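You operate a simulated robot arm through the tools that you are given. There is no shell and no other tool. Be economical: measure what you need, move in short steps, check, and stop when the job is done.

You run a simulated two-armed robot. Do the job below in one go: nothing can be reset, and whatever is moved stays where it is left.

## Task
Pick up the mini lamp with pink tape with one hand, pass it to the other hand and put it on the low shelf of the yellow cart. Set down upright: mini lamp with pink tape.

It is judged by the outcome, as a careful person would: the job done as asked, and still so three seconds after it is handed in. It fails if anything else is knocked over, pushed out of place, dropped, spilled or broken.

## Robot
Two 7-joint arms with two-finger parallel grippers on one trunk, on a base that drives. Base frame: it is fixed to the floor where the robot stands at the start and does not move with it; the origin is under the middle of the robot, x ahead of it, y to its left, z up; the surface under the hand at the start is at about z = 0.85. Units: m, degrees, N and s.
The left shoulder is at the start at [0.02, 0.17, 1.203], the right one opposite. With the tool pointing down near the work surface each hand reaches from about 0.16 to 0.66 m from the robot's upright axis, wherever it stands, measured 20 degrees to its own side. Places, roughly: low shelf of the yellow cart [0.5, -0.1, 0.3]. Payload 3.8 kg a hand.
The tool frame of a hand sits at the grasp point between the pads (the TCP): z along the fingers, y along the line on which they close. The tips reach 0.03 m beyond it. The gripper opens to 0.11 m. The fingers are 0.02 m wide and 0.01 m thick; the gripper's body (0.048 by 0.112 m) begins 0.055 m behind the TCP.
Orientation is that of the tool frame in the base frame, as a unit quaternion [w, x, y, z]. With the fingers straight down and closing along the base's y, the tool's x points along the base's -x, its y along +y and its z along -z.

## Interface
- The arms move only by the tool nudge_tool. It takes "left_deltas", "right_deltas" or both (then of equal length, played together; a hand with none holds still); each is a list of rows, each an object (a shift or turn left out is 0, a gripper value left out holds the last) with "grip": the gripper command, from -1 (fully open) to 1 (shut), values between in proportion; "xyz": the shift along the base's x, y, z in units of 250 mm (1.0 is 250 mm), a list of three; "rotation": the turn, a rotation vector about the base's x, y, z in units of 180 degrees (1.0 is 180 degrees), a list of three. In form: [{"grip": grip, "xyz": [tx, ty, tz], "rotation": [rx, ry, rz]}, ...]. A call has 1 to 20 rows; each row is the pose to reach, as a shift and turn from the pose commanded when the call began. A call with a number of a shift or a turn outside -1 to 1 is refused whole. A row lasts 0.2 s, in which the tool goes at most 0.05 m and 8.6 degrees; a call with a longer step from one row to the next is refused whole, and so is a gripper value outside its range. A pose out of reach is approached as far as the arm can. The call stops where the force on the tool passes 40 N (or 10 N more than at its start, if that is more) or the arm is blocked; 0.2 s more then pass. The fingers move at their own pace (about 0.072 m/s each) and stop on an object; they squeeze with about 45 N. The grip force told is the motor's: it shows also when the fingers shut on nothing. Time passes only in rows, and 0.2 s behind the last, so rows that repeat a pose let the fingers close. The reply holds the time, the measured pose of the TCP, the force on the tool along the base axes, the opening and the grip force, in the units named above and with some noise, with the torque about the TCP (base axes, N m) and any sound that the robot's microphone picked up.
- Cameras (640 x 400 px; columns grow to the right, rows downward): "scene" is now at [0.0982, -0.0103, 1.3349]; the picture's right is [-0.12, -0.99, 0.00], its down [-0.76, 0.09, -0.64] and it looks along [0.63, -0.07, -0.77] (base axes); focal length 214 px, centre (320, 200). "left" rides on the left gripper at [0.072, -0.017, -0.103] in its tool frame; the picture's right is [0.23, 0.97, 0.00], its down [-0.76, 0.18, -0.62] and it looks along [-0.61, 0.14, 0.78] (tool axes); focal length 222 px, centre (320, 200). "right" rides on the right gripper at [0.072, 0.017, -0.103] in its tool frame; the picture's right is [-0.23, 0.97, 0.00], its down [-0.76, -0.18, -0.62] and it looks along [-0.61, -0.14, 0.78] (tool axes); focal length 222 px, centre (320, 200). There is no depth. A picture from a camera that has moved, and an enlarged one, comes with that camera's place and axes in the base frame and with its lens.
- get_image(camera): a new picture of that camera. It takes no simulated time.
- slide_trunk(by): slides the trunk up (or, below 0, down) by that many m; the arms and the scene camera ride with it, the base frame stays. It gives what a move gives, with no picture.
- drive_base(legs): drives the robot by 1 to 6 legs, each [ahead, turn to the left] in m and degrees, along the robot's own axes; the way and the turn of a leg run together, so that a leg with both is an arc; at most 1.5 m and 180 degrees a leg. The arms and the cameras ride along, it lands a little off, and it stops where it bumps. It gives what a move gives.
- turn_head(pan, tilt): turns the head with the scene camera to pan (to the left, within 80 degrees either way) and tilt (down, from -29 to 69), counted from straight ahead of the robot. It gives what a move gives.
- zoom(camera, box): a new picture of the part [left, top, right, bottom] of that camera's present view, enlarged. It takes no simulated time.
- job_done(): hands the job in; it is judged then, once.

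Go step by step. Nothing tells you exact positions but the pictures and the camera data: compare them with the known pose of the tool, close in by small moves and look again before you grip or let go. The budget is 120 turns and 108 pictures, counting those below and the enlarged ones. Unless the task says otherwise, let go and move clear before handing in, and close with one line.

The tools are called after "Emit:" as a command line: name --argument value ..., lists and objects as JSON in quotes. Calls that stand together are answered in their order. nudge_tool: Moves the arms, as the interface text tells. Its arguments: {"type":"object","properties":{"left_deltas":{"type":"array","items":{"type":"object","properties":{"grip":{"type":"number"},"xyz":{"type":"array","items":{"type":"number"}},"rotation":{"type":"array","items":{"type":"number"}}}}},"right_deltas":{"type":"array","items":{"type":"object","properties":{"grip":{"type":"number"},"xyz":{"type":"array","items":{"type":"number"}},"rotation":{"type":"array","items":{"type":"number"}}}}}},"required":[]} The other tools are called the same way: slide_trunk (by) slides the trunk up or down; drive_base (legs) drives the base; turn_head (pan, tilt) turns the head that bears the scene camera; get_image (camera) takes a picture; zoom (camera, box) takes an enlarged picture of a part of a camera's view; job_done () hands the job in.

At the start:

```text
t: 0.0
left_tcp_pos: [0.4668, 0.1362, 1.0754]
left_ee_rot: [-0.001, 0.0, 1.0, 0.0]
left_wrist_force: [-0.2, 0.1, 0.3]
left_torque: [0.04, 0.02, 0.02]
left_grip_width: 0.1102
left_gripper_force: 0.2
right_tcp_pos: [0.367, -0.2048, 1.1492]
right_ee_rot: [0.0, 0.0, 1.0, 0.0]
right_wrist_force: [0.9, -0.2, 0.4]
right_torque: [0.02, 0.01, 0.02]
right_grip_width: 0.1103
right_gripper_force: 0.2
trunk travel left (down, up): [-0.3, 0.27]
robot x, y, heading: [-0.0028, -0.001, -0.0]
head pan, tilt: [-6.7, 50.3]
```

scene: 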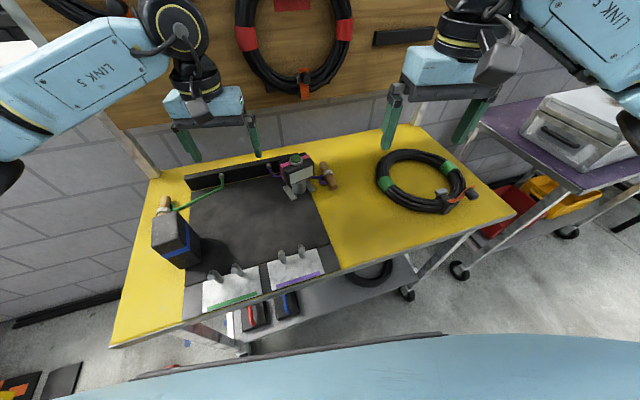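
right: 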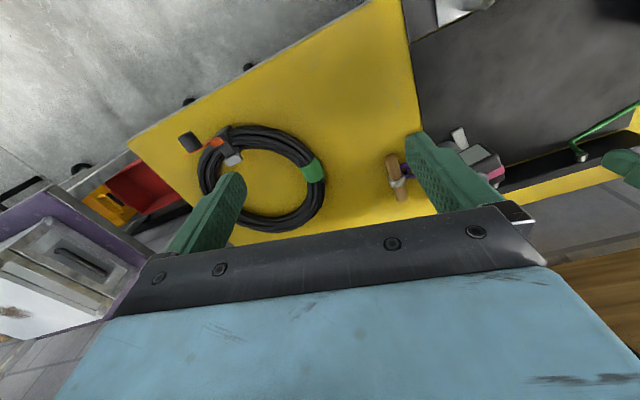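
left: 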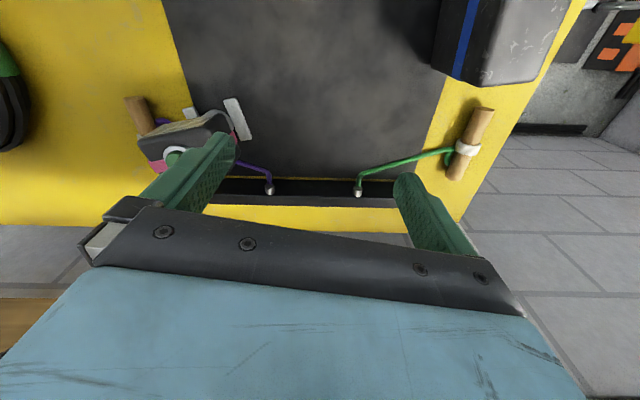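

I see a yellow cart with a dark mat, and what may be the small lamp with pink tape near (297,175) in the scene view. I'll zoom in on it and on the low shelf.

Emit:
zoom --camera "scene" --box '[240, 130, 360, 210]'

Emit:
zoom --camera "scene" --box '[140, 220, 440, 370]'

Emit:
zoom --camera "left" --box '[100, 70, 300, 210]'

```text
5.00 times, centred on (300, 170) of scene
camera zoom: at [0.0982, -0.0103, 1.3349], right [-0.12, -0.99, 0.0], down [-0.76, 0.09, -0.64], along [0.63, -0.07, -0.77], focal length 1072 px, centre (420, 350)
```

zoom: 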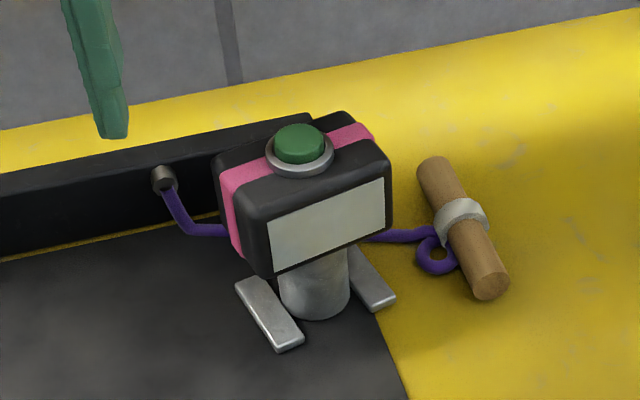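

```text
2.13 times, centred on (290, 295) of scene
camera zoom: at [0.0982, -0.0103, 1.3349], right [-0.12, -0.99, 0.0], down [-0.76, 0.09, -0.64], along [0.63, -0.07, -0.77], focal length 458 px, centre (384, -3)
```

zoom: 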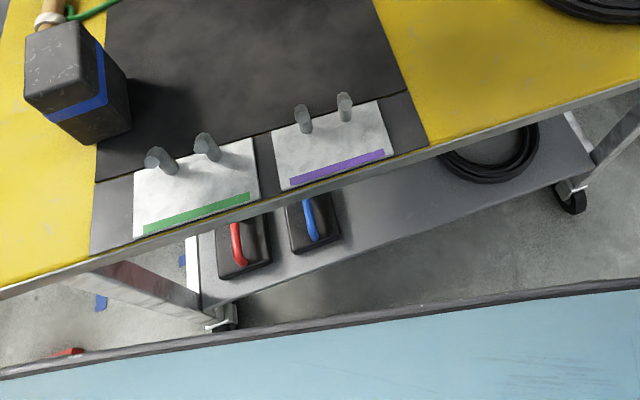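

```text
2.86 times, centred on (200, 140) of left
camera zoom: at [0.395, 0.1204, 1.1778], right [-0.23, 0.97, 0.0], down [0.76, 0.18, 0.62], along [0.61, 0.14, -0.78], focal length 635 px, centre (663, 371)
```

zoom: 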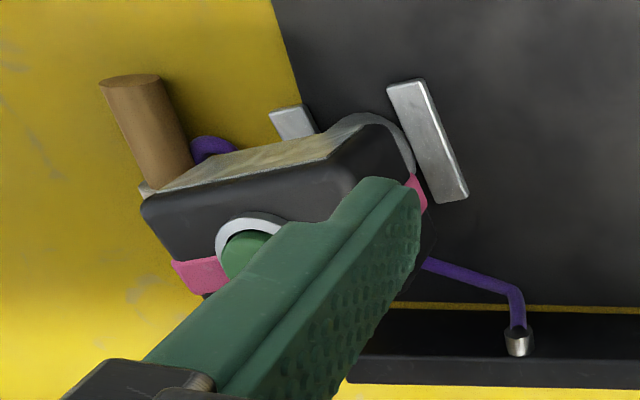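

The lamp stands at about (0.53, 0.0) with a purple cord passing behind it to a wooden toggle. I want a look from the right side to see whether the cord is attached, so I'll bring the right hand over turned to the left.

Emit:
nudge_tool --right_deltas '[{"grip": -1, "xyz": [0.05, -0.02, 0], "rotation": [0, 0, 0.045]}, {"xyz": [0.1, -0.04, 0], "rotation": [0, 0, 0.09]}, {"xyz": [0.15, -0.06, 0], "rotation": [0, 0, 0.135]}, {"xyz": [0.2, -0.08, 0], "rotation": [0, 0, 0.18]}, {"xyz": [0.25, -0.1, 0], "rotation": [0, 0, 0.225]}, {"xyz": [0.3, -0.12, 0], "rotation": [0, 0, 0.27]}, {"xyz": [0.35, -0.12, 0], "rotation": [0, 0, 0.315]}, {"xyz": [0.4, -0.12, 0], "rotation": [0, 0, 0.36]}, {"xyz": [0.45, -0.12, 0], "rotation": [0, 0, 0.405]}, {"xyz": [0.5, -0.12, -0.05], "rotation": [0, 0, 0.45]}, {"xyz": [0.55, -0.12, -0.1], "rotation": [0, 0, 0.495]}]'

Emit:
get_image --camera "right"

```text
t: 2.4
left_tcp_pos: [0.4665, 0.1393, 1.0734]
left_ee_rot: [0.0, 0.0, 1.0, -0.001]
left_wrist_force: [0.3, 0.0, 0.0]
left_torque: [-0.03, -0.01, 0.02]
left_grip_width: 0.1101
left_gripper_force: 0.1
right_tcp_pos: [0.3165, -0.1195, 1.132]
right_ee_rot: [0.0, -0.685, 0.729, -0.002]
right_wrist_force: [-0.4, -0.1, 0.0]
right_torque: [-0.03, -0.02, -0.01]
right_grip_width: 0.1101
right_gripper_force: 0.0
right hand out of reach, approached as far as the arm can: row 7, 8, 9, 10, 11
trunk travel left (down, up): [-0.3, 0.27]
robot x, y, heading: [-0.0014, -0.0001, 0.1]
head pan, tilt: [-6.7, 50.3]
```

```text
101 pictures are left
camera right: at [0.2951, -0.1911, 1.2362], right [-0.96, 0.29, 0.0], down [0.22, 0.75, 0.62], along [0.18, 0.59, -0.78], focal length 222 px, centre (320, 200)
```

right: 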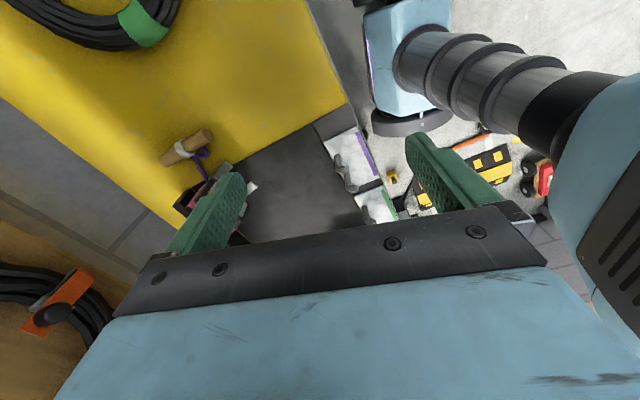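

Turning that far shortens the reach. I'll turn the right hand back to about 35 degrees and move it forward again.

Emit:
nudge_tool --right_deltas '[{"xyz": [0, -0.05, 0], "rotation": [0, 0, -0.045]}, {"xyz": [0, -0.1, 0], "rotation": [0, 0, -0.09]}, {"xyz": [0, -0.2, 0], "rotation": [0, 0, -0.135]}, {"xyz": [0, -0.3, 0], "rotation": [0, 0, -0.18]}, {"xyz": [0.0, -0.4, 0], "rotation": [0, 0, -0.225]}, {"xyz": [0.0, -0.4, 0], "rotation": [0, 0, -0.27]}, {"xyz": [0.1, -0.4, 0], "rotation": [0, 0, -0.3]}, {"xyz": [0.2, -0.4, -0.1], "rotation": [0, 0, -0.3]}, {"xyz": [0.2, -0.4, -0.2], "rotation": [0, 0, -0.3]}]'

Emit:
get_image --camera "right"

```text
t: 4.4
left_tcp_pos: [0.4662, 0.1362, 1.0747]
left_ee_rot: [0.0, 0.0, 1.0, 0.0]
left_wrist_force: [0.5, -1.3, -1.0]
left_torque: [0.03, 0.0, -0.02]
left_grip_width: 0.11
left_gripper_force: 0.1
right_tcp_pos: [0.3632, -0.2234, 1.0872]
right_ee_rot: [0.0, -0.301, 0.954, 0.0]
right_wrist_force: [0.4, 1.4, 1.2]
right_torque: [0.03, -0.02, -0.01]
right_grip_width: 0.1103
right_gripper_force: 0.0
trunk travel left (down, up): [-0.3, 0.27]
robot x, y, heading: [-0.0022, 0.0014, -0.1]
head pan, tilt: [-6.7, 50.3]
```

```text
100 pictures are left
camera right: at [0.2936, -0.252, 1.191], right [-0.37, 0.93, 0.0], down [0.73, 0.29, 0.62], along [0.58, 0.23, -0.78], focal length 222 px, centre (320, 200)
```

right: 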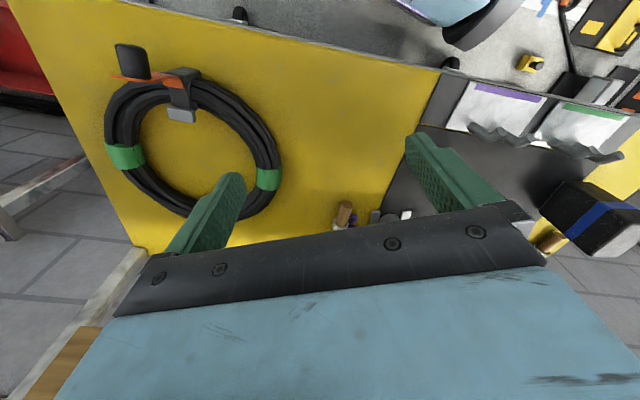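

The wrist picture is upside down (far things are low). I'll move the right hand forward so the lamp comes out from behind the gripper bar.

Emit:
nudge_tool --right_deltas '[{"xyz": [0.15, 0, 0], "rotation": [0, 0, 0]}, {"xyz": [0.3, 0, 0]}, {"xyz": [0.45, 0, 0]}, {"xyz": [0.6, 0, -0.1]}, {"xyz": [0.7, 0, -0.2]}]'

Emit:
get_image --camera "right"

Emit:
get_image --camera "scene"

```text
t: 5.6
left_tcp_pos: [0.4664, 0.1373, 1.0745]
left_ee_rot: [0.0, 0.0, 1.0, -0.001]
left_wrist_force: [-0.2, 0.3, -0.2]
left_torque: [0.0, -0.02, -0.02]
left_grip_width: 0.11
left_gripper_force: 0.1
right_tcp_pos: [0.5384, -0.2228, 1.0378]
right_ee_rot: [0.001, -0.302, 0.953, 0.0]
right_wrist_force: [0.5, 0.8, -0.7]
right_torque: [-0.06, 0.01, 0.02]
right_grip_width: 0.1101
right_gripper_force: 0.1
trunk travel left (down, up): [-0.3, 0.27]
robot x, y, heading: [-0.0018, -0.0012, -0.1]
head pan, tilt: [-6.7, 50.3]
```

```text
99 pictures are left
camera right: at [0.4684, -0.2513, 1.1415], right [-0.37, 0.93, 0.0], down [0.72, 0.29, 0.63], along [0.58, 0.23, -0.78], focal length 222 px, centre (320, 200)
```

right: 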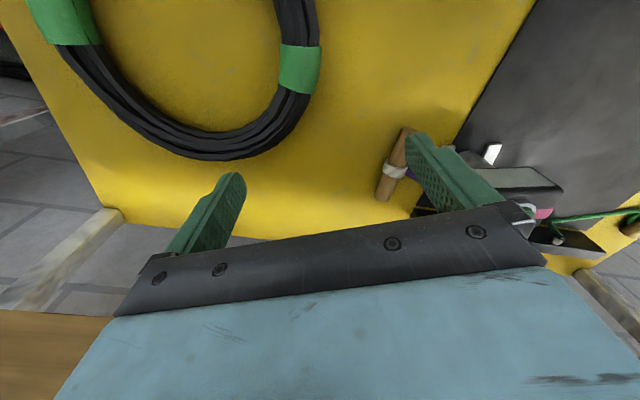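

```text
98 pictures are left
camera scene: at [0.0975, -0.0095, 1.335], right [-0.12, -0.99, 0.0], down [-0.76, 0.09, -0.64], along [0.63, -0.08, -0.77], focal length 214 px, centre (320, 200)
```

scene: 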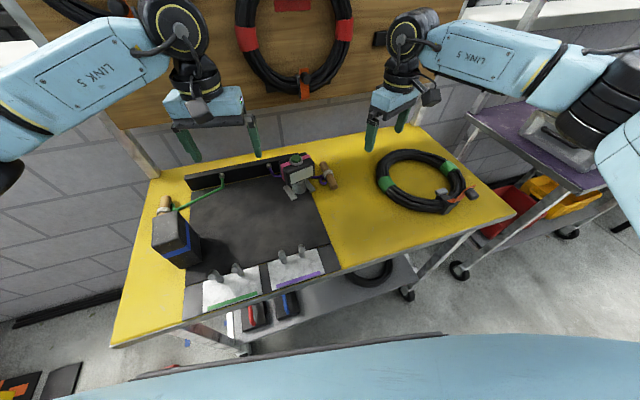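

The cord seems to lie on the table about 6 cm behind the lamp's column. I'll draw the right hand aside and bring the left hand, turned about 25 degrees, over the lamp to look down at it.

Emit:
nudge_tool --left_deltas '[{"grip": -1, "xyz": [0, 0, 0]}, {"xyz": [0, 0, 0]}, {"xyz": [0, 0, 0]}, {"xyz": [0, 0, 0], "rotation": [0, 0, 0.04]}, {"xyz": [0.03, -0.1, 0], "rotation": [0, 0, 0.08]}, {"xyz": [0.06, -0.25, 0], "rotation": [0, 0, 0.12]}, {"xyz": [0.1, -0.38, 0], "rotation": [0, 0, 0.14]}, {"xyz": [0.13, -0.46, -0.05], "rotation": [0, 0, 0.14]}]' --right_deltas '[{"xyz": [-0.15, -0.1, 0.1]}, {"xyz": [-0.3, -0.2, 0.2]}, {"xyz": [-0.45, -0.3, 0.2]}, {"xyz": [-0.6, -0.4, 0.2], "rotation": [0, 0, -0.04]}, {"xyz": [-0.7, -0.5, 0.2], "rotation": [0, 0, -0.08]}, {"xyz": [-0.7, -0.5, 0.2], "rotation": [0, 0, -0.12]}, {"xyz": [-0.7, -0.5, 0.2], "rotation": [0, 0, -0.16]}, {"xyz": [-0.7, -0.5, 0.2], "rotation": [0, 0, -0.196]}]'

Emit:
get_image --camera "left"

Emit:
zoom --camera "scene" --box '[240, 130, 360, 210]'

```text
refused: row 1 steps farther than a row can; nothing moved
```

```text
97 pictures are left
camera left: at [0.3945, 0.1211, 1.178], right [-0.23, 0.97, 0.0], down [0.76, 0.18, 0.62], along [0.61, 0.14, -0.78], focal length 222 px, centre (320, 200)
```

left: 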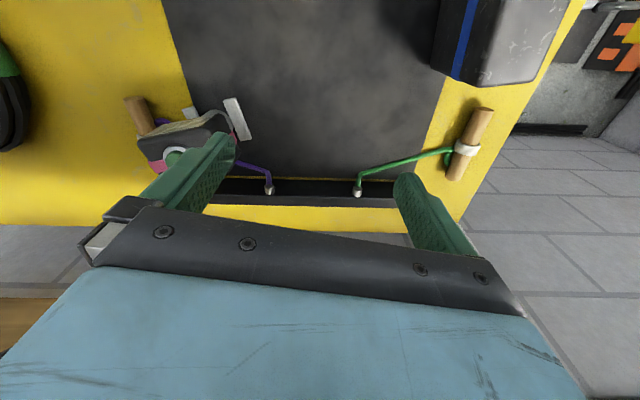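

```text
5.00 times, centred on (300, 170) of scene
camera zoom: at [0.0975, -0.0095, 1.335], right [-0.12, -0.99, 0.0], down [-0.76, 0.09, -0.64], along [0.63, -0.08, -0.77], focal length 1072 px, centre (420, 350)
```

zoom: 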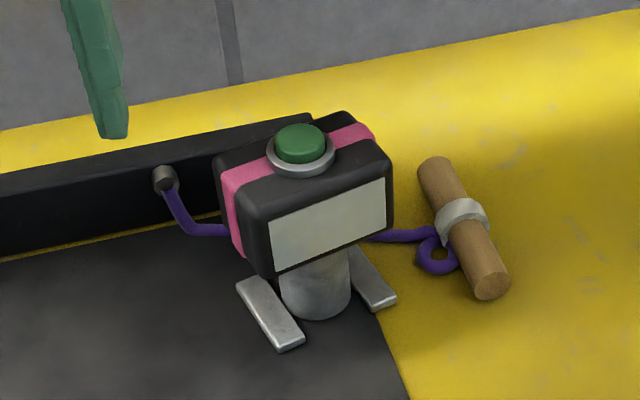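

The step was too long; I'll send the same motion in shorter steps.

Emit:
nudge_tool --left_deltas '[{"grip": -1, "xyz": [0, 0, 0]}, {"xyz": [0, 0, 0]}, {"xyz": [0, 0, 0]}, {"xyz": [0, 0, 0], "rotation": [0, 0, 0.04]}, {"xyz": [0.03, -0.1, 0], "rotation": [0, 0, 0.08]}, {"xyz": [0.06, -0.22, 0], "rotation": [0, 0, 0.12]}, {"xyz": [0.1, -0.36, 0], "rotation": [0, 0, 0.14]}, {"xyz": [0.13, -0.46, -0.05], "rotation": [0, 0, 0.14]}]' --right_deltas '[{"xyz": [-0.12, -0.08, 0.05]}, {"xyz": [-0.24, -0.16, 0.1]}, {"xyz": [-0.36, -0.24, 0.15]}, {"xyz": [-0.48, -0.32, 0.2], "rotation": [0, 0, -0.04]}, {"xyz": [-0.6, -0.4, 0.2], "rotation": [0, 0, -0.08]}, {"xyz": [-0.7, -0.5, 0.2], "rotation": [0, 0, -0.12]}, {"xyz": [-0.7, -0.5, 0.2], "rotation": [0, 0, -0.16]}, {"xyz": [-0.7, -0.5, 0.2], "rotation": [0, 0, -0.196]}]'

Emit:
get_image --camera "left"

```text
t: 7.4
left_tcp_pos: [0.4998, 0.0204, 1.0593]
left_ee_rot: [0.0, -0.219, 0.976, 0.0]
left_wrist_force: [0.6, 0.3, 0.2]
left_torque: [0.0, 0.05, 0.01]
left_grip_width: 0.11
left_gripper_force: 0.0
right_tcp_pos: [0.3623, -0.3477, 1.0869]
right_ee_rot: [0.0, 0.002, 1.0, 0.0]
right_wrist_force: [0.6, -0.3, -0.1]
right_torque: [0.01, -0.01, -0.02]
right_grip_width: 0.1102
right_gripper_force: 0.1
trunk travel left (down, up): [-0.3, 0.27]
robot x, y, heading: [0.0037, -0.0012, 0.1]
head pan, tilt: [-6.7, 50.3]
```

```text
95 pictures are left
camera left: at [0.4415, -0.0249, 1.1628], right [-0.62, 0.78, 0.0], down [0.61, 0.49, 0.62], along [0.49, 0.39, -0.78], focal length 222 px, centre (320, 200)
```

left: 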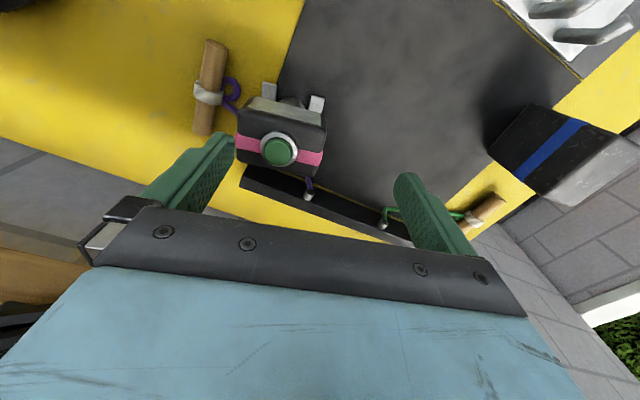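

Emit:
zoom --camera "left" --box '[180, 60, 360, 215]'

```text
2.58 times, centred on (270, 138) of left
camera zoom: at [0.4415, -0.0249, 1.1628], right [-0.62, 0.78, 0.0], down [0.61, 0.49, 0.62], along [0.49, 0.39, -0.78], focal length 573 px, centre (449, 361)
```

zoom: 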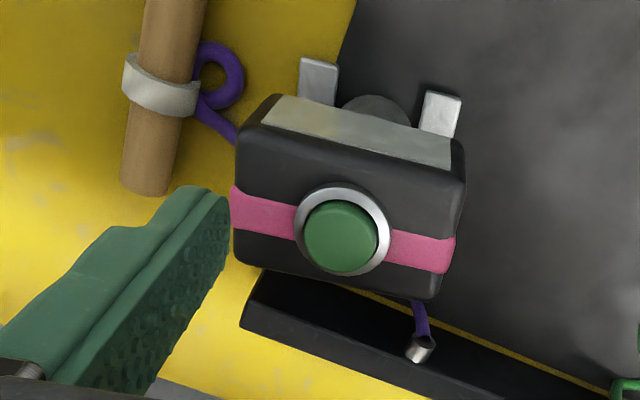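

The lamp's head is about 9 cm wide, centred near (0.543, 0.003), its tape line parallel to my gripper, with the button top at z about 0.97. I'll centre above it and look again.

Emit:
nudge_tool --left_deltas '[{"grip": -1, "xyz": [0.06, -0.02, 0]}, {"xyz": [0.12, -0.045, -0.02]}, {"xyz": [0.173, -0.066, -0.08], "rotation": [0, 0, 0.004]}, {"xyz": [0.173, -0.066, -0.157], "rotation": [0, 0, 0.004]}]'

Emit:
get_image --camera "left"

Emit:
zoom --camera "scene" --box '[220, 80, 380, 210]'

```text
t: 8.4
left_tcp_pos: [0.5429, 0.006, 1.0219]
left_ee_rot: [0.0, -0.225, 0.974, 0.0]
left_wrist_force: [0.1, 0.0, -0.2]
left_torque: [0.01, 0.03, -0.03]
left_grip_width: 0.1098
left_gripper_force: 0.0
right_tcp_pos: [0.3631, -0.3478, 1.0885]
right_ee_rot: [0.0, 0.002, 1.0, 0.001]
right_wrist_force: [-0.6, 0.6, 0.6]
right_torque: [-0.02, 0.0, 0.02]
right_grip_width: 0.1102
right_gripper_force: 0.0
trunk travel left (down, up): [-0.3, 0.27]
robot x, y, heading: [0.0012, -0.0007, -0.0]
head pan, tilt: [-6.7, 50.3]
```

```text
93 pictures are left
camera left: at [0.4847, -0.0404, 1.1254], right [-0.63, 0.78, 0.0], down [0.61, 0.49, 0.62], along [0.48, 0.39, -0.78], focal length 222 px, centre (320, 200)
```

left: 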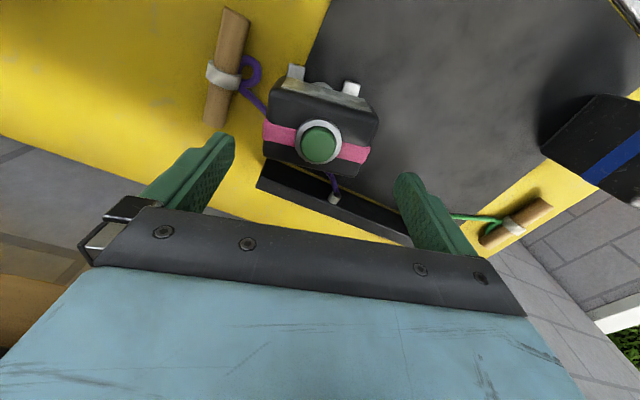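

```text
3.08 times, centred on (300, 145) of scene
camera zoom: at [0.0982, -0.01, 1.3349], right [-0.12, -0.99, 0.0], down [-0.76, 0.09, -0.64], along [0.63, -0.07, -0.77], focal length 660 px, centre (382, 369)
```

zoom: 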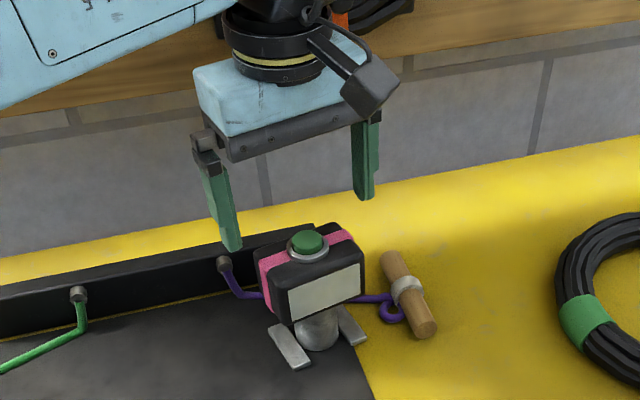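

The lamp is well centred between the fingers. I'll lower to z about 0.935 around the lamp's head.

Emit:
nudge_tool --left_deltas '[{"grip": -1, "xyz": [-0.014, -0.016, -0.08]}, {"xyz": [-0.014, -0.016, -0.16]}, {"xyz": [-0.014, -0.016, -0.24]}, {"xyz": [-0.014, -0.016, -0.3]}, {"xyz": [-0.014, -0.016, -0.347]}]'

Emit:
get_image --camera "left"

Emit:
zoom --camera "scene" --box '[220, 80, 380, 210]'

```text
t: 9.6
left_tcp_pos: [0.5396, 0.0015, 0.9349]
left_ee_rot: [0.0, -0.225, 0.974, 0.001]
left_wrist_force: [-0.4, 0.3, 0.1]
left_torque: [0.04, 0.02, -0.02]
left_grip_width: 0.1101
left_gripper_force: 0.0
right_tcp_pos: [0.3623, -0.3473, 1.0874]
right_ee_rot: [-0.001, 0.002, 1.0, 0.001]
right_wrist_force: [0.8, 0.2, 0.0]
right_torque: [0.01, -0.03, 0.04]
right_grip_width: 0.1099
right_gripper_force: 0.0
trunk travel left (down, up): [-0.3, 0.27]
robot x, y, heading: [0.0009, 0.0007, 0.2]
head pan, tilt: [-6.7, 50.3]
```

```text
91 pictures are left
camera left: at [0.4824, -0.0449, 1.0386], right [-0.63, 0.78, 0.0], down [0.61, 0.49, 0.62], along [0.48, 0.39, -0.78], focal length 222 px, centre (320, 200)
```

left: 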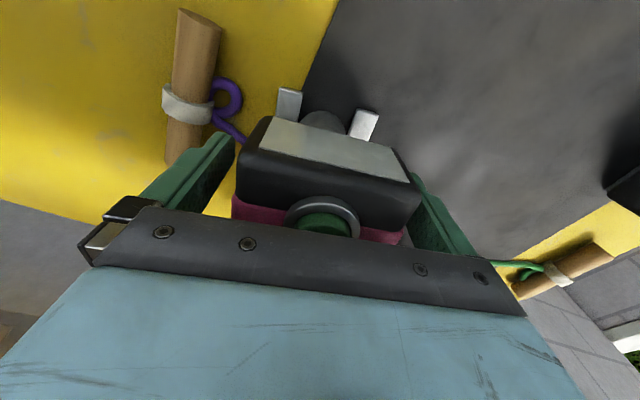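

```text
3.08 times, centred on (300, 145) of scene
camera zoom: at [0.0982, -0.0103, 1.3349], right [-0.12, -0.99, 0.0], down [-0.76, 0.09, -0.64], along [0.63, -0.07, -0.77], focal length 660 px, centre (382, 369)
```

zoom: 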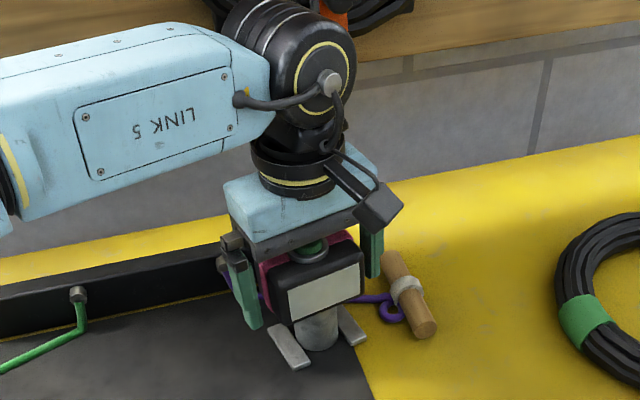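

The fingers bracket the lamp's head. I'll close and check.

Emit:
nudge_tool --left_deltas '[{"grip": -0.3}, {"grip": 0.3}, {"grip": 1}, {"grip": 1}, {"grip": 1}]'

Emit:
zoom --camera "scene" --box '[220, 80, 380, 210]'

```text
t: 10.8
left_tcp_pos: [0.5382, 0.0018, 0.9357]
left_ee_rot: [0.001, -0.224, 0.975, 0.001]
left_wrist_force: [0.1, 2.2, 1.0]
left_torque: [0.06, 0.16, -0.09]
left_grip_width: 0.0843
left_gripper_force: 44.7
right_tcp_pos: [0.3623, -0.3474, 1.0868]
right_ee_rot: [0.0, 0.002, 1.0, 0.001]
right_wrist_force: [1.0, -0.3, -0.1]
right_torque: [-0.02, 0.02, -0.01]
right_grip_width: 0.1101
right_gripper_force: 0.1
trunk travel left (down, up): [-0.3, 0.27]
robot x, y, heading: [-0.0014, -0.0026, 0.1]
head pan, tilt: [-6.7, 50.3]
```

```text
3.08 times, centred on (300, 145) of scene
camera zoom: at [0.0982, -0.01, 1.3349], right [-0.12, -0.99, 0.0], down [-0.76, 0.09, -0.64], along [0.63, -0.07, -0.77], focal length 660 px, centre (382, 369)
```

zoom: 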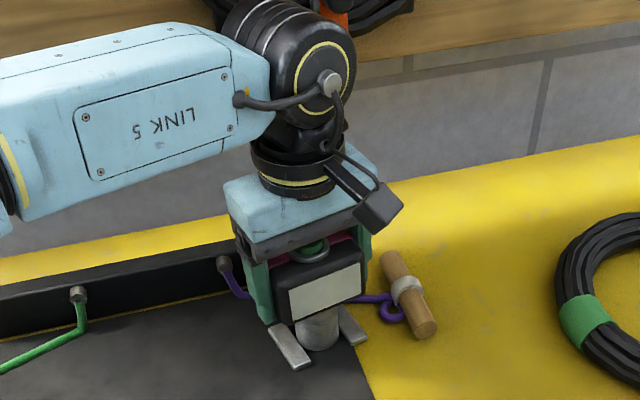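

Held at 0.084 m width. I'll lift 3 cm and check that the cord stays put.

Emit:
nudge_tool --left_deltas '[{"grip": 1, "xyz": [0, 0, 0.03]}, {"grip": 1, "xyz": [0, 0, 0.06]}, {"grip": 1, "xyz": [0, 0, 0.12]}, {"grip": 1, "xyz": [0, 0, 0.16]}]'

Emit:
zoom --camera "scene" --box '[220, 80, 380, 210]'

Emit:
zoom --camera "left" --box '[140, 0, 460, 220]'

```text
t: 11.8
left_tcp_pos: [0.5386, -0.0005, 0.9765]
left_ee_rot: [0.0, -0.224, 0.975, -0.001]
left_wrist_force: [-1.0, -0.4, -4.2]
left_torque: [-0.03, 0.0, -0.03]
left_grip_width: 0.0835
left_gripper_force: 45.0
right_tcp_pos: [0.3623, -0.3488, 1.0862]
right_ee_rot: [0.0, 0.001, 1.0, 0.0]
right_wrist_force: [0.0, -0.6, 0.2]
right_torque: [-0.03, 0.04, -0.01]
right_grip_width: 0.11
right_gripper_force: 0.0
trunk travel left (down, up): [-0.3, 0.27]
robot x, y, heading: [-0.0036, -0.0038, 0.0]
head pan, tilt: [-6.7, 50.3]
```

```text
3.08 times, centred on (300, 145) of scene
camera zoom: at [0.0984, -0.0103, 1.3349], right [-0.12, -0.99, 0.0], down [-0.76, 0.09, -0.64], along [0.63, -0.07, -0.77], focal length 660 px, centre (382, 369)
```

zoom: 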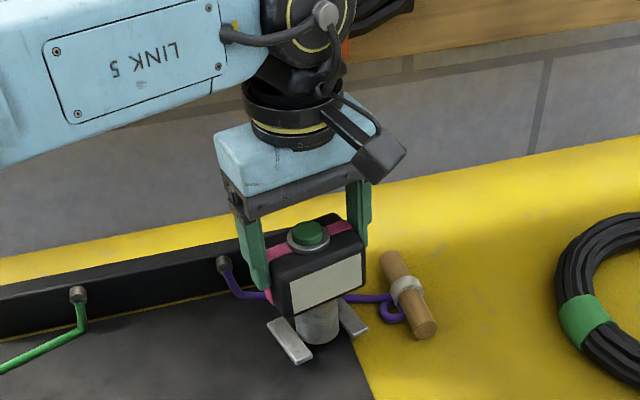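

```text
1.82 times, centred on (300, 110) of left
camera zoom: at [0.4819, -0.0456, 1.0799], right [-0.63, 0.78, 0.0], down [0.61, 0.49, 0.62], along [0.48, 0.39, -0.78], focal length 404 px, centre (356, 364)
```

zoom: 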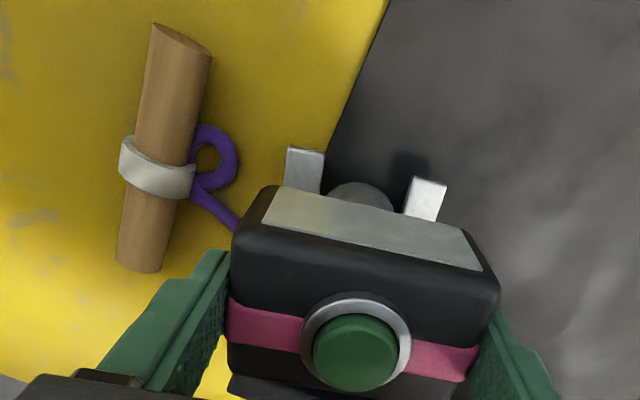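

The hand rose 4 cm but the lamp seems to have come up only about 1 cm, so it may have slipped in the fingers. I'll look closer.

Emit:
zoom --camera "scene" --box '[260, 140, 340, 190]'

```text
8.00 times, centred on (300, 165) of scene
camera zoom: at [0.0984, -0.0103, 1.3349], right [-0.12, -0.99, 0.0], down [-0.76, 0.09, -0.64], along [0.63, -0.07, -0.77], focal length 1716 px, centre (480, 480)
```

zoom: 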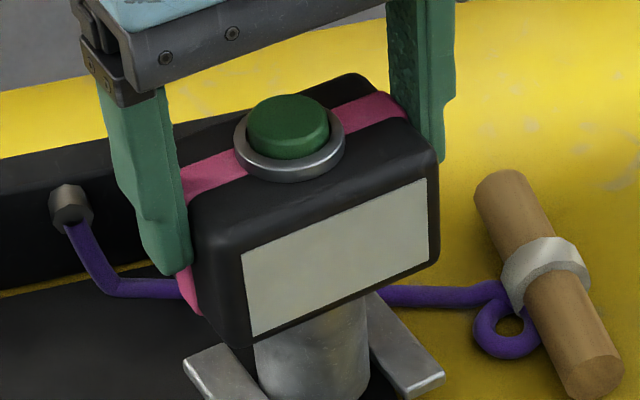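

Emit:
nudge_tool --left_deltas '[{"grip": 1}, {"grip": 1}, {"grip": 1, "xyz": [0, 0, 0.02]}, {"grip": 1, "xyz": [0, 0, 0.04]}]'

Emit:
zoom --camera "scene" --box '[260, 140, 340, 190]'

```text
t: 12.8
left_tcp_pos: [0.5402, 0.0003, 0.9872]
left_ee_rot: [-0.001, -0.223, 0.975, 0.0]
left_wrist_force: [0.7, 0.0, -4.6]
left_torque: [0.02, 0.0, -0.02]
left_grip_width: 0.0837
left_gripper_force: 45.1
right_tcp_pos: [0.3632, -0.3477, 1.0868]
right_ee_rot: [0.0, 0.002, 1.0, 0.0]
right_wrist_force: [0.0, 0.1, 0.2]
right_torque: [-0.01, -0.03, 0.04]
right_grip_width: 0.1099
right_gripper_force: 0.1
trunk travel left (down, up): [-0.3, 0.27]
robot x, y, heading: [0.0018, -0.0038, -0.1]
head pan, tilt: [-6.7, 50.3]
```

```text
8.00 times, centred on (300, 165) of scene
camera zoom: at [0.0985, -0.0103, 1.3349], right [-0.12, -0.99, 0.0], down [-0.76, 0.09, -0.64], along [0.63, -0.07, -0.77], focal length 1716 px, centre (480, 480)
```

zoom: 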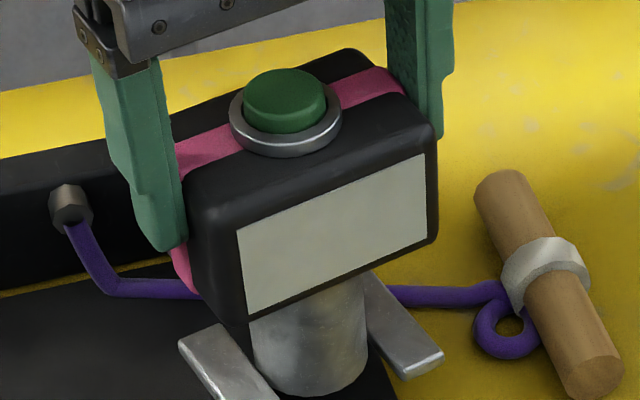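

The lamp now rises with the hand (weight about 4.4 N). I'll lift further and check again for slipping and for the cord.

Emit:
nudge_tool --left_deltas '[{"grip": 1, "xyz": [0, 0, 0.04]}, {"grip": 1, "xyz": [0, 0, 0.08]}, {"grip": 1, "xyz": [0, 0, 0.12]}, {"grip": 1, "xyz": [0, 0, 0.16]}, {"grip": 1, "xyz": [0, 0, 0.2]}]'

Emit:
zoom --camera "scene" --box '[240, 115, 352, 185]'

Emit:
get_image --camera "left"

```text
t: 14.0
left_tcp_pos: [0.5382, 0.0012, 1.0357]
left_ee_rot: [0.0, -0.224, 0.975, 0.0]
left_wrist_force: [-0.8, -0.1, -4.2]
left_torque: [-0.01, 0.0, 0.02]
left_grip_width: 0.0841
left_gripper_force: 44.8
right_tcp_pos: [0.3625, -0.3484, 1.0875]
right_ee_rot: [0.0, 0.002, 1.0, 0.0]
right_wrist_force: [-0.8, -0.6, 0.3]
right_torque: [0.01, -0.02, 0.0]
right_grip_width: 0.1101
right_gripper_force: 0.1
trunk travel left (down, up): [-0.3, 0.27]
robot x, y, heading: [0.0026, 0.0017, 0.1]
head pan, tilt: [-6.7, 50.3]
```

```text
5.71 times, centred on (296, 150) of scene
camera zoom: at [0.0984, -0.0103, 1.3349], right [-0.12, -0.99, 0.0], down [-0.76, 0.09, -0.64], along [0.63, -0.07, -0.77], focal length 1226 px, centre (457, 486)
```

zoom: 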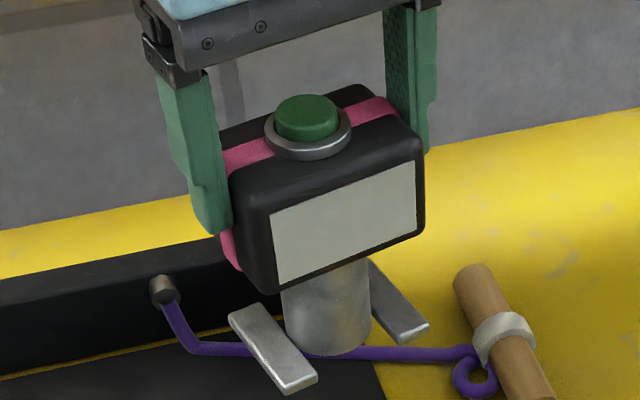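

```text
83 pictures are left
camera left: at [0.4823, -0.0453, 1.1392], right [-0.63, 0.78, 0.0], down [0.61, 0.49, 0.62], along [0.48, 0.39, -0.78], focal length 222 px, centre (320, 200)
```

left: 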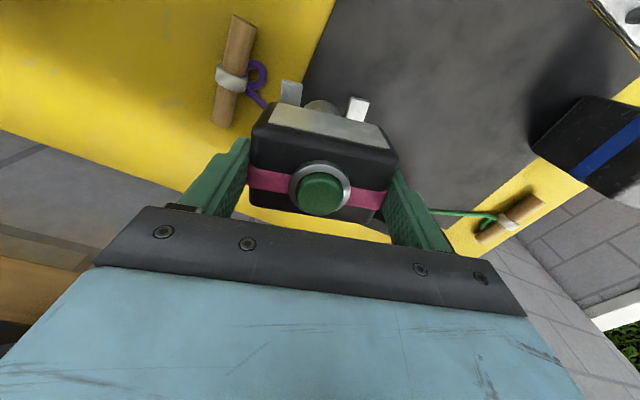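

The cord lies flat and free on the table, and the lamp hangs upright with its base about 0.107 m below the left TCP. I'll raise it a bit more and then back the robot away from the cart.

Emit:
nudge_tool --left_deltas '[{"grip": 1, "xyz": [0, 0, 0.06]}, {"grip": 1, "xyz": [0, 0, 0.12]}, {"grip": 1, "xyz": [0, 0, 0.18]}, {"grip": 1, "xyz": [0, 0, 0.24]}]'

Emit:
drive_base --legs '[[-0.2, 0], [-0.2, 0]]'

Emit:
get_image --camera "scene"

```text
t: 15.0
left_tcp_pos: [0.5387, 0.001, 1.0955]
left_ee_rot: [-0.002, -0.224, 0.975, -0.001]
left_wrist_force: [-0.7, 0.2, -3.8]
left_torque: [0.02, -0.01, 0.0]
left_grip_width: 0.0836
left_gripper_force: 44.7
right_tcp_pos: [0.3631, -0.3471, 1.0873]
right_ee_rot: [0.0, 0.001, 1.0, 0.0]
right_wrist_force: [0.3, 0.6, -1.2]
right_torque: [0.04, -0.02, -0.01]
right_grip_width: 0.1099
right_gripper_force: 0.0
trunk travel left (down, up): [-0.3, 0.27]
robot x, y, heading: [0.0017, 0.0012, 0.2]
head pan, tilt: [-6.7, 50.3]
```

```text
t: 17.8
left_tcp_pos: [0.1428, 0.0005, 1.0954]
left_ee_rot: [0.0, -0.225, 0.974, 0.0]
left_wrist_force: [-0.2, 0.2, -3.4]
left_torque: [0.01, -0.01, 0.01]
left_grip_width: 0.0838
left_gripper_force: 44.8
right_tcp_pos: [-0.0329, -0.3473, 1.0877]
right_ee_rot: [0.0, 0.0, 1.0, 0.001]
right_wrist_force: [-0.4, 0.1, 0.1]
right_torque: [-0.01, -0.01, 0.0]
right_grip_width: 0.11
right_gripper_force: 0.0
trunk travel left (down, up): [-0.3, 0.27]
robot x, y, heading: [-0.3945, -0.0005, 0.3]
head pan, tilt: [-6.7, 50.3]
```

```text
82 pictures are left
camera scene: at [-0.2988, -0.0104, 1.335], right [-0.12, -0.99, 0.0], down [-0.76, 0.09, -0.64], along [0.63, -0.07, -0.77], focal length 214 px, centre (320, 200)
```

scene: 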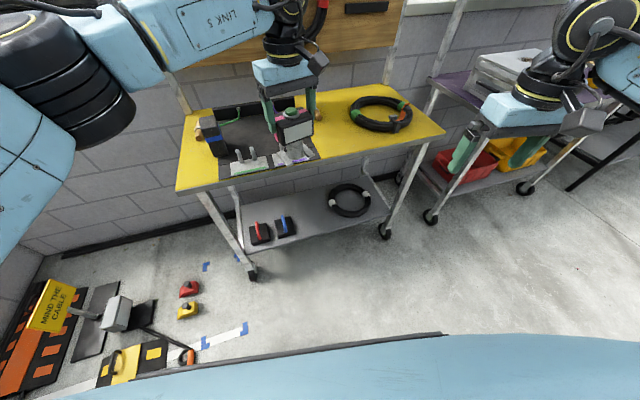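

The low shelf is now in clear view: two small boxes at its left, a coil at its right, free room between. I'll zoom in to locate the free spot and the front edge.

Emit:
zoom --camera "scene" --box '[220, 150, 420, 275]'

```text
3.20 times, centred on (320, 212) of scene
camera zoom: at [-0.2988, -0.0104, 1.335], right [-0.12, -0.99, 0.0], down [-0.76, 0.09, -0.64], along [0.63, -0.07, -0.77], focal length 686 px, centre (320, 160)
```

zoom: 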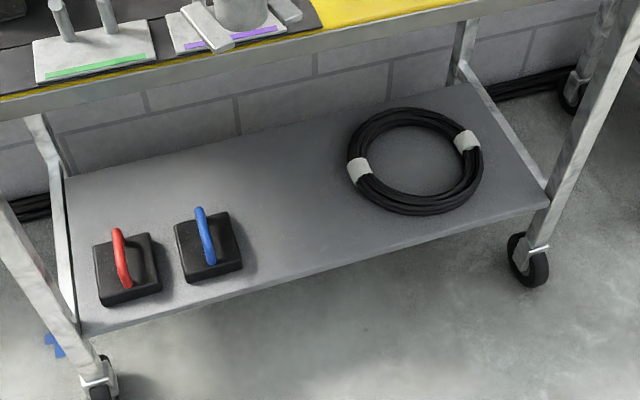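

Free spot for the lamp's column: about (0.386, -0.085) on the shelf, 8 cm in from its front edge. For the pass, the right hand should grip the column from the front, nearly level, so I'll tip it up to 15 degrees below level in free space.

Emit:
nudge_tool --right_deltas '[{"grip": -1, "rotation": [0, -0.046, 0]}, {"rotation": [0, -0.092, 0]}, {"rotation": [0, -0.138, 0]}, {"rotation": [0, -0.184, 0]}, {"rotation": [0, -0.23, 0]}, {"rotation": [0, -0.276, 0]}, {"rotation": [0, -0.322, 0]}, {"rotation": [0, -0.368, 0]}, {"rotation": [0, -0.4167, 0]}, {"rotation": [0, -0.4167, 0]}]'

Emit:
get_image --camera "right"

Emit:
get_image --camera "scene"

```text
refused: row 9 steps farther than a row can; nothing moved
```

```text
80 pictures are left
camera right: at [-0.1067, -0.3306, 1.1913], right [0.23, 0.97, 0.0], down [0.76, -0.18, 0.62], along [0.61, -0.14, -0.78], focal length 222 px, centre (320, 200)
```

right: 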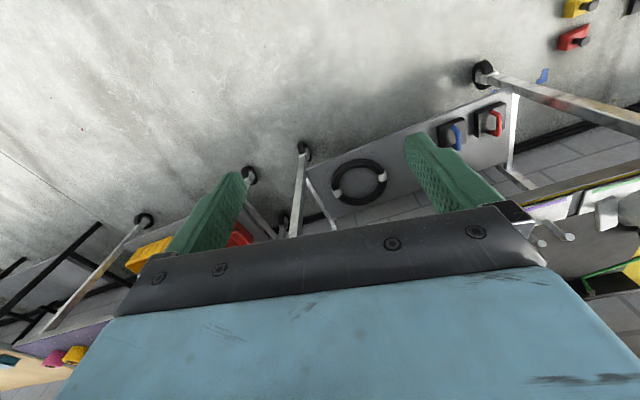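

```text
79 pictures are left
camera scene: at [-0.2988, -0.0104, 1.335], right [-0.12, -0.99, 0.0], down [-0.76, 0.09, -0.64], along [0.63, -0.07, -0.77], focal length 214 px, centre (320, 200)
```

scene: 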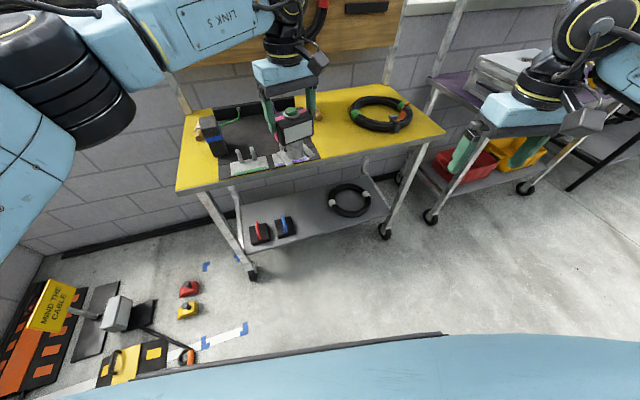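

Refused for a slightly large last turn; I'll resend with even steps.

Emit:
nudge_tool --right_deltas '[{"grip": -1, "rotation": [0, -0.042, 0]}, {"rotation": [0, -0.084, 0]}, {"rotation": [0, -0.126, 0]}, {"rotation": [0, -0.168, 0]}, {"rotation": [0, -0.21, 0]}, {"rotation": [0, -0.252, 0]}, {"rotation": [0, -0.294, 0]}, {"rotation": [0, -0.336, 0]}, {"rotation": [0, -0.378, 0]}, {"rotation": [0, -0.4167, 0]}, {"rotation": [0, -0.4167, 0]}]'

Emit:
get_image --camera "scene"

```text
t: 20.2
left_tcp_pos: [0.1442, 0.0009, 1.0958]
left_ee_rot: [0.0, -0.225, 0.974, -0.001]
left_wrist_force: [0.5, 0.9, -3.9]
left_torque: [0.02, -0.01, 0.02]
left_grip_width: 0.084
left_gripper_force: 45.0
right_tcp_pos: [-0.0004, -0.3854, 1.0817]
right_ee_rot: [0.549, 0.007, 0.835, -0.011]
right_wrist_force: [-0.5, 0.1, 0.0]
right_torque: [-0.01, -0.04, 0.02]
right_grip_width: 0.1099
right_gripper_force: 0.0
right hand out of reach, approached as far as the arm can: row 6, 7, 8, 9, 10, 11
trunk travel left (down, up): [-0.3, 0.27]
robot x, y, heading: [-0.3975, -0.0005, 0.3]
head pan, tilt: [-6.7, 50.3]
```

```text
78 pictures are left
camera scene: at [-0.2979, -0.0105, 1.3349], right [-0.12, -0.99, 0.0], down [-0.76, 0.09, -0.64], along [0.63, -0.07, -0.77], focal length 214 px, centre (320, 200)
```

scene: 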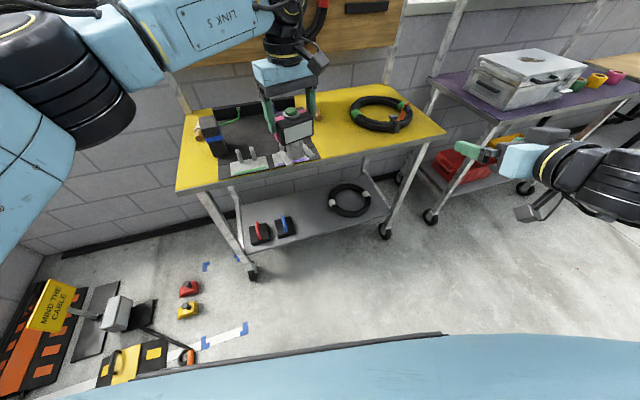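

The hand got to 23 degrees below level, limited because it's close to the body. I'll move it forward so it completes the turn.

Emit:
nudge_tool --right_deltas '[{"xyz": [0.15, 0, 0]}, {"xyz": [0.3, 0, 0]}, {"xyz": [0.45, 0, 0]}, {"xyz": [0.6, 0, 0]}]'

```text
t: 21.2
left_tcp_pos: [0.1442, 0.0013, 1.0944]
left_ee_rot: [-0.001, -0.225, 0.974, 0.0]
left_wrist_force: [-0.7, 1.2, -3.4]
left_torque: [-0.04, 0.03, -0.02]
left_grip_width: 0.0837
left_gripper_force: 45.2
right_tcp_pos: [0.1481, -0.3852, 1.0809]
right_ee_rot: [0.548, 0.008, 0.836, -0.012]
right_wrist_force: [0.9, -0.2, -0.6]
right_torque: [0.04, 0.01, -0.01]
right_grip_width: 0.1099
right_gripper_force: 0.1
trunk travel left (down, up): [-0.3, 0.27]
robot x, y, heading: [-0.3948, -0.0014, 0.2]
head pan, tilt: [-6.7, 50.3]
```

I'll straighten the lamp (left yaw back to 0), bring it slightly out and to the right, and finish the right hand's tilt.

Emit:
nudge_tool --left_deltas '[{"grip": 1, "xyz": [0.04, -0.08, 0], "rotation": [0, 0, -0.036]}, {"grip": 1, "xyz": [0.08, -0.16, 0], "rotation": [0, 0, -0.072]}, {"grip": 1, "xyz": [0.12, -0.24, 0], "rotation": [0, 0, -0.108]}, {"grip": 1, "xyz": [0.16, -0.32, 0], "rotation": [0, 0, -0.144]}, {"grip": 1, "xyz": [0.18, -0.4, 0], "rotation": [0, 0, -0.144]}]' --right_deltas '[{"rotation": [0, -0.01, 0]}, {"rotation": [0, -0.02, 0]}, {"rotation": [0, -0.03, 0]}, {"rotation": [0, -0.04, 0]}, {"rotation": [0, -0.045, 0]}]'

Emit:
get_image --camera "scene"

Emit:
get_image --camera "right"

```text
t: 22.4
left_tcp_pos: [0.1626, -0.0496, 1.09]
left_ee_rot: [0.001, 0.001, 1.0, 0.0]
left_wrist_force: [0.6, 0.2, -3.7]
left_torque: [0.02, 0.01, -0.02]
left_grip_width: 0.0836
left_gripper_force: 44.9
left hand out of reach, approached as far as the arm can: row 3, 4, 5
right_tcp_pos: [0.1473, -0.3846, 1.0826]
right_ee_rot: [0.607, 0.009, 0.795, -0.011]
right_wrist_force: [-0.1, 0.1, -0.6]
right_torque: [0.01, -0.04, 0.01]
right_grip_width: 0.1101
right_gripper_force: 0.1
trunk travel left (down, up): [-0.3, 0.27]
robot x, y, heading: [-0.4, 0.0013, -0.1]
head pan, tilt: [-6.7, 50.3]
```

```text
77 pictures are left
camera scene: at [-0.2982, -0.0109, 1.3349], right [-0.12, -0.99, 0.0], down [-0.76, 0.09, -0.64], along [0.63, -0.07, -0.77], focal length 214 px, centre (320, 200)
```

scene: 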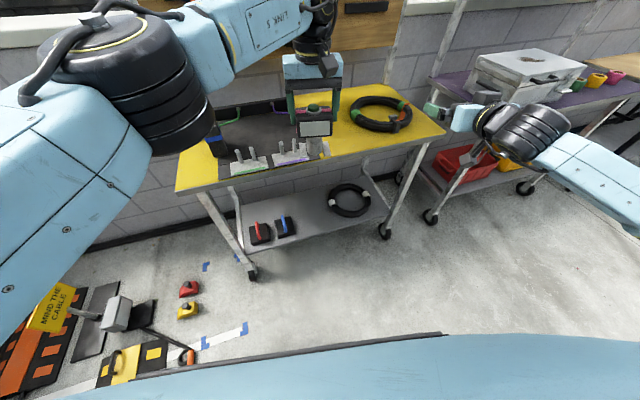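

```text
76 pictures are left
camera right: at [0.0286, -0.3656, 1.0402], right [0.09, 0.97, 0.21], down [-0.41, -0.16, 0.9], along [0.91, -0.17, 0.38], focal length 222 px, centre (320, 200)
```

right: 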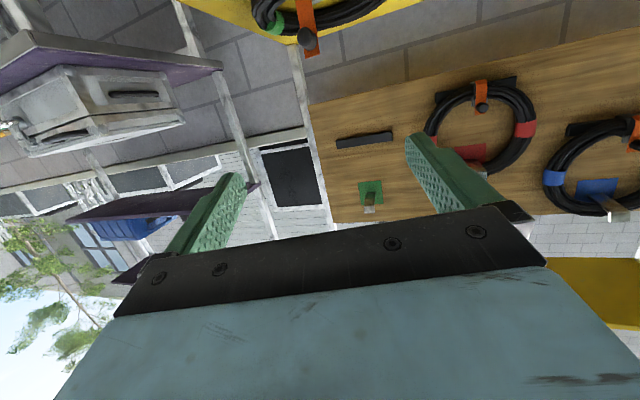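

The right hand is now 15 degrees below level. I'll bring it in front of the lamp with a standoff, at column height, in two moves.

Emit:
nudge_tool --right_deltas '[{"grip": -1, "xyz": [-0.12, 0.05, -0.07]}, {"xyz": [-0.24, 0.1, -0.14]}, {"xyz": [-0.36, 0.15, -0.2]}, {"xyz": [-0.42, 0.28, -0.25]}, {"xyz": [-0.43, 0.45, -0.28]}, {"xyz": [-0.44, 0.62, -0.28]}, {"xyz": [-0.45, 0.78, -0.28]}]'

Emit:
get_image --camera "scene"

Emit:
get_image --camera "right"

```text
t: 24.0
left_tcp_pos: [0.1635, -0.05, 1.0899]
left_ee_rot: [-0.001, -0.001, 1.0, 0.001]
left_wrist_force: [0.7, 0.2, -3.9]
left_torque: [-0.03, 0.01, -0.02]
left_grip_width: 0.0838
left_gripper_force: 44.9
right_tcp_pos: [0.0535, -0.3381, 1.027]
right_ee_rot: [0.607, 0.01, 0.795, -0.012]
right_wrist_force: [0.6, -0.3, -0.8]
right_torque: [-0.02, 0.01, 0.02]
right_grip_width: 0.11
right_gripper_force: 0.0
right hand out of reach, approached as far as the arm can: row 4, 5, 6, 7
trunk travel left (down, up): [-0.3, 0.27]
robot x, y, heading: [-0.3944, 0.001, -0.1]
head pan, tilt: [-6.7, 50.3]
```

```text
75 pictures are left
camera scene: at [-0.298, -0.0104, 1.3349], right [-0.12, -0.99, 0.0], down [-0.76, 0.09, -0.64], along [0.63, -0.07, -0.77], focal length 214 px, centre (320, 200)
```

scene: 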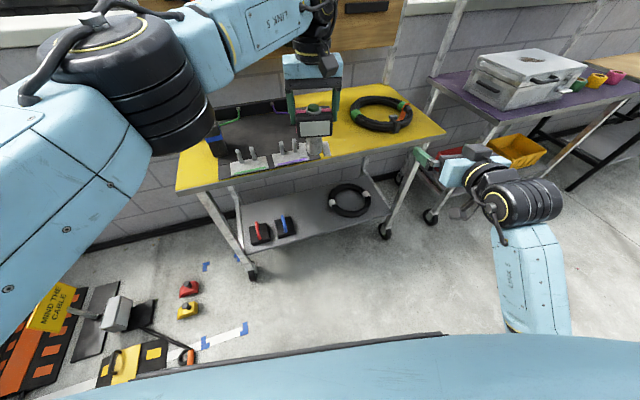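

```text
74 pictures are left
camera right: at [-0.066, -0.3178, 0.9857], right [0.09, 0.97, 0.21], down [-0.41, -0.16, 0.9], along [0.91, -0.17, 0.38], focal length 222 px, centre (320, 200)
```

right: 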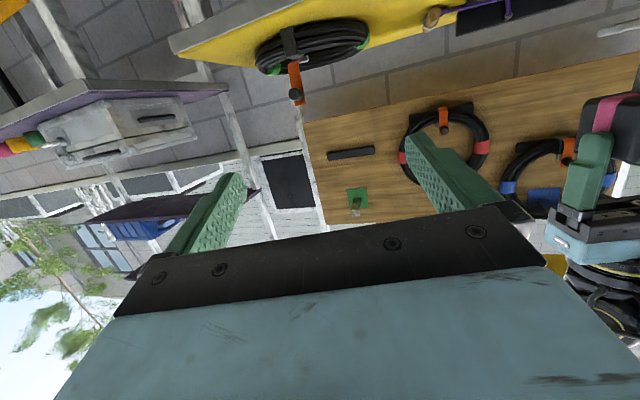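

The right arm can't cross over while pointing straight ahead. I'll turn it 35 degrees to the left, and turn the lamp by the same angle, so that the approach is more natural for it.

Emit:
nudge_tool --left_deltas '[{"grip": 1, "xyz": [0, 0, 0], "rotation": [0, 0, 0.04]}, {"grip": 1, "xyz": [0, 0, 0], "rotation": [0, 0, 0.08]}, {"grip": 1, "xyz": [0, 0, 0], "rotation": [0, 0, 0.12]}, {"grip": 1, "xyz": [0, 0, 0], "rotation": [0, 0, 0.16]}, {"grip": 1, "xyz": [0, 0, 0], "rotation": [0, 0, 0.194]}]' --right_deltas '[{"rotation": [0, 0, 0.04]}, {"rotation": [0, 0, 0.08]}, {"rotation": [0, 0, 0.12]}, {"rotation": [0, 0, 0.16]}, {"rotation": [0, 0, 0.194]}]'

```text
t: 25.2
left_tcp_pos: [0.1627, -0.0497, 1.0881]
left_ee_rot: [-0.001, -0.301, 0.954, 0.0]
left_wrist_force: [0.2, 0.1, -4.2]
left_torque: [-0.02, 0.05, 0.01]
left_grip_width: 0.0837
left_gripper_force: 44.5
right_tcp_pos: [0.0521, -0.3375, 1.0297]
right_ee_rot: [0.582, -0.228, 0.761, 0.172]
right_wrist_force: [-0.3, 0.1, 0.8]
right_torque: [0.02, 0.01, 0.01]
right_grip_width: 0.1098
right_gripper_force: 0.1
trunk travel left (down, up): [-0.3, 0.27]
robot x, y, heading: [-0.3985, 0.0003, 0.0]
head pan, tilt: [-6.7, 50.3]
```

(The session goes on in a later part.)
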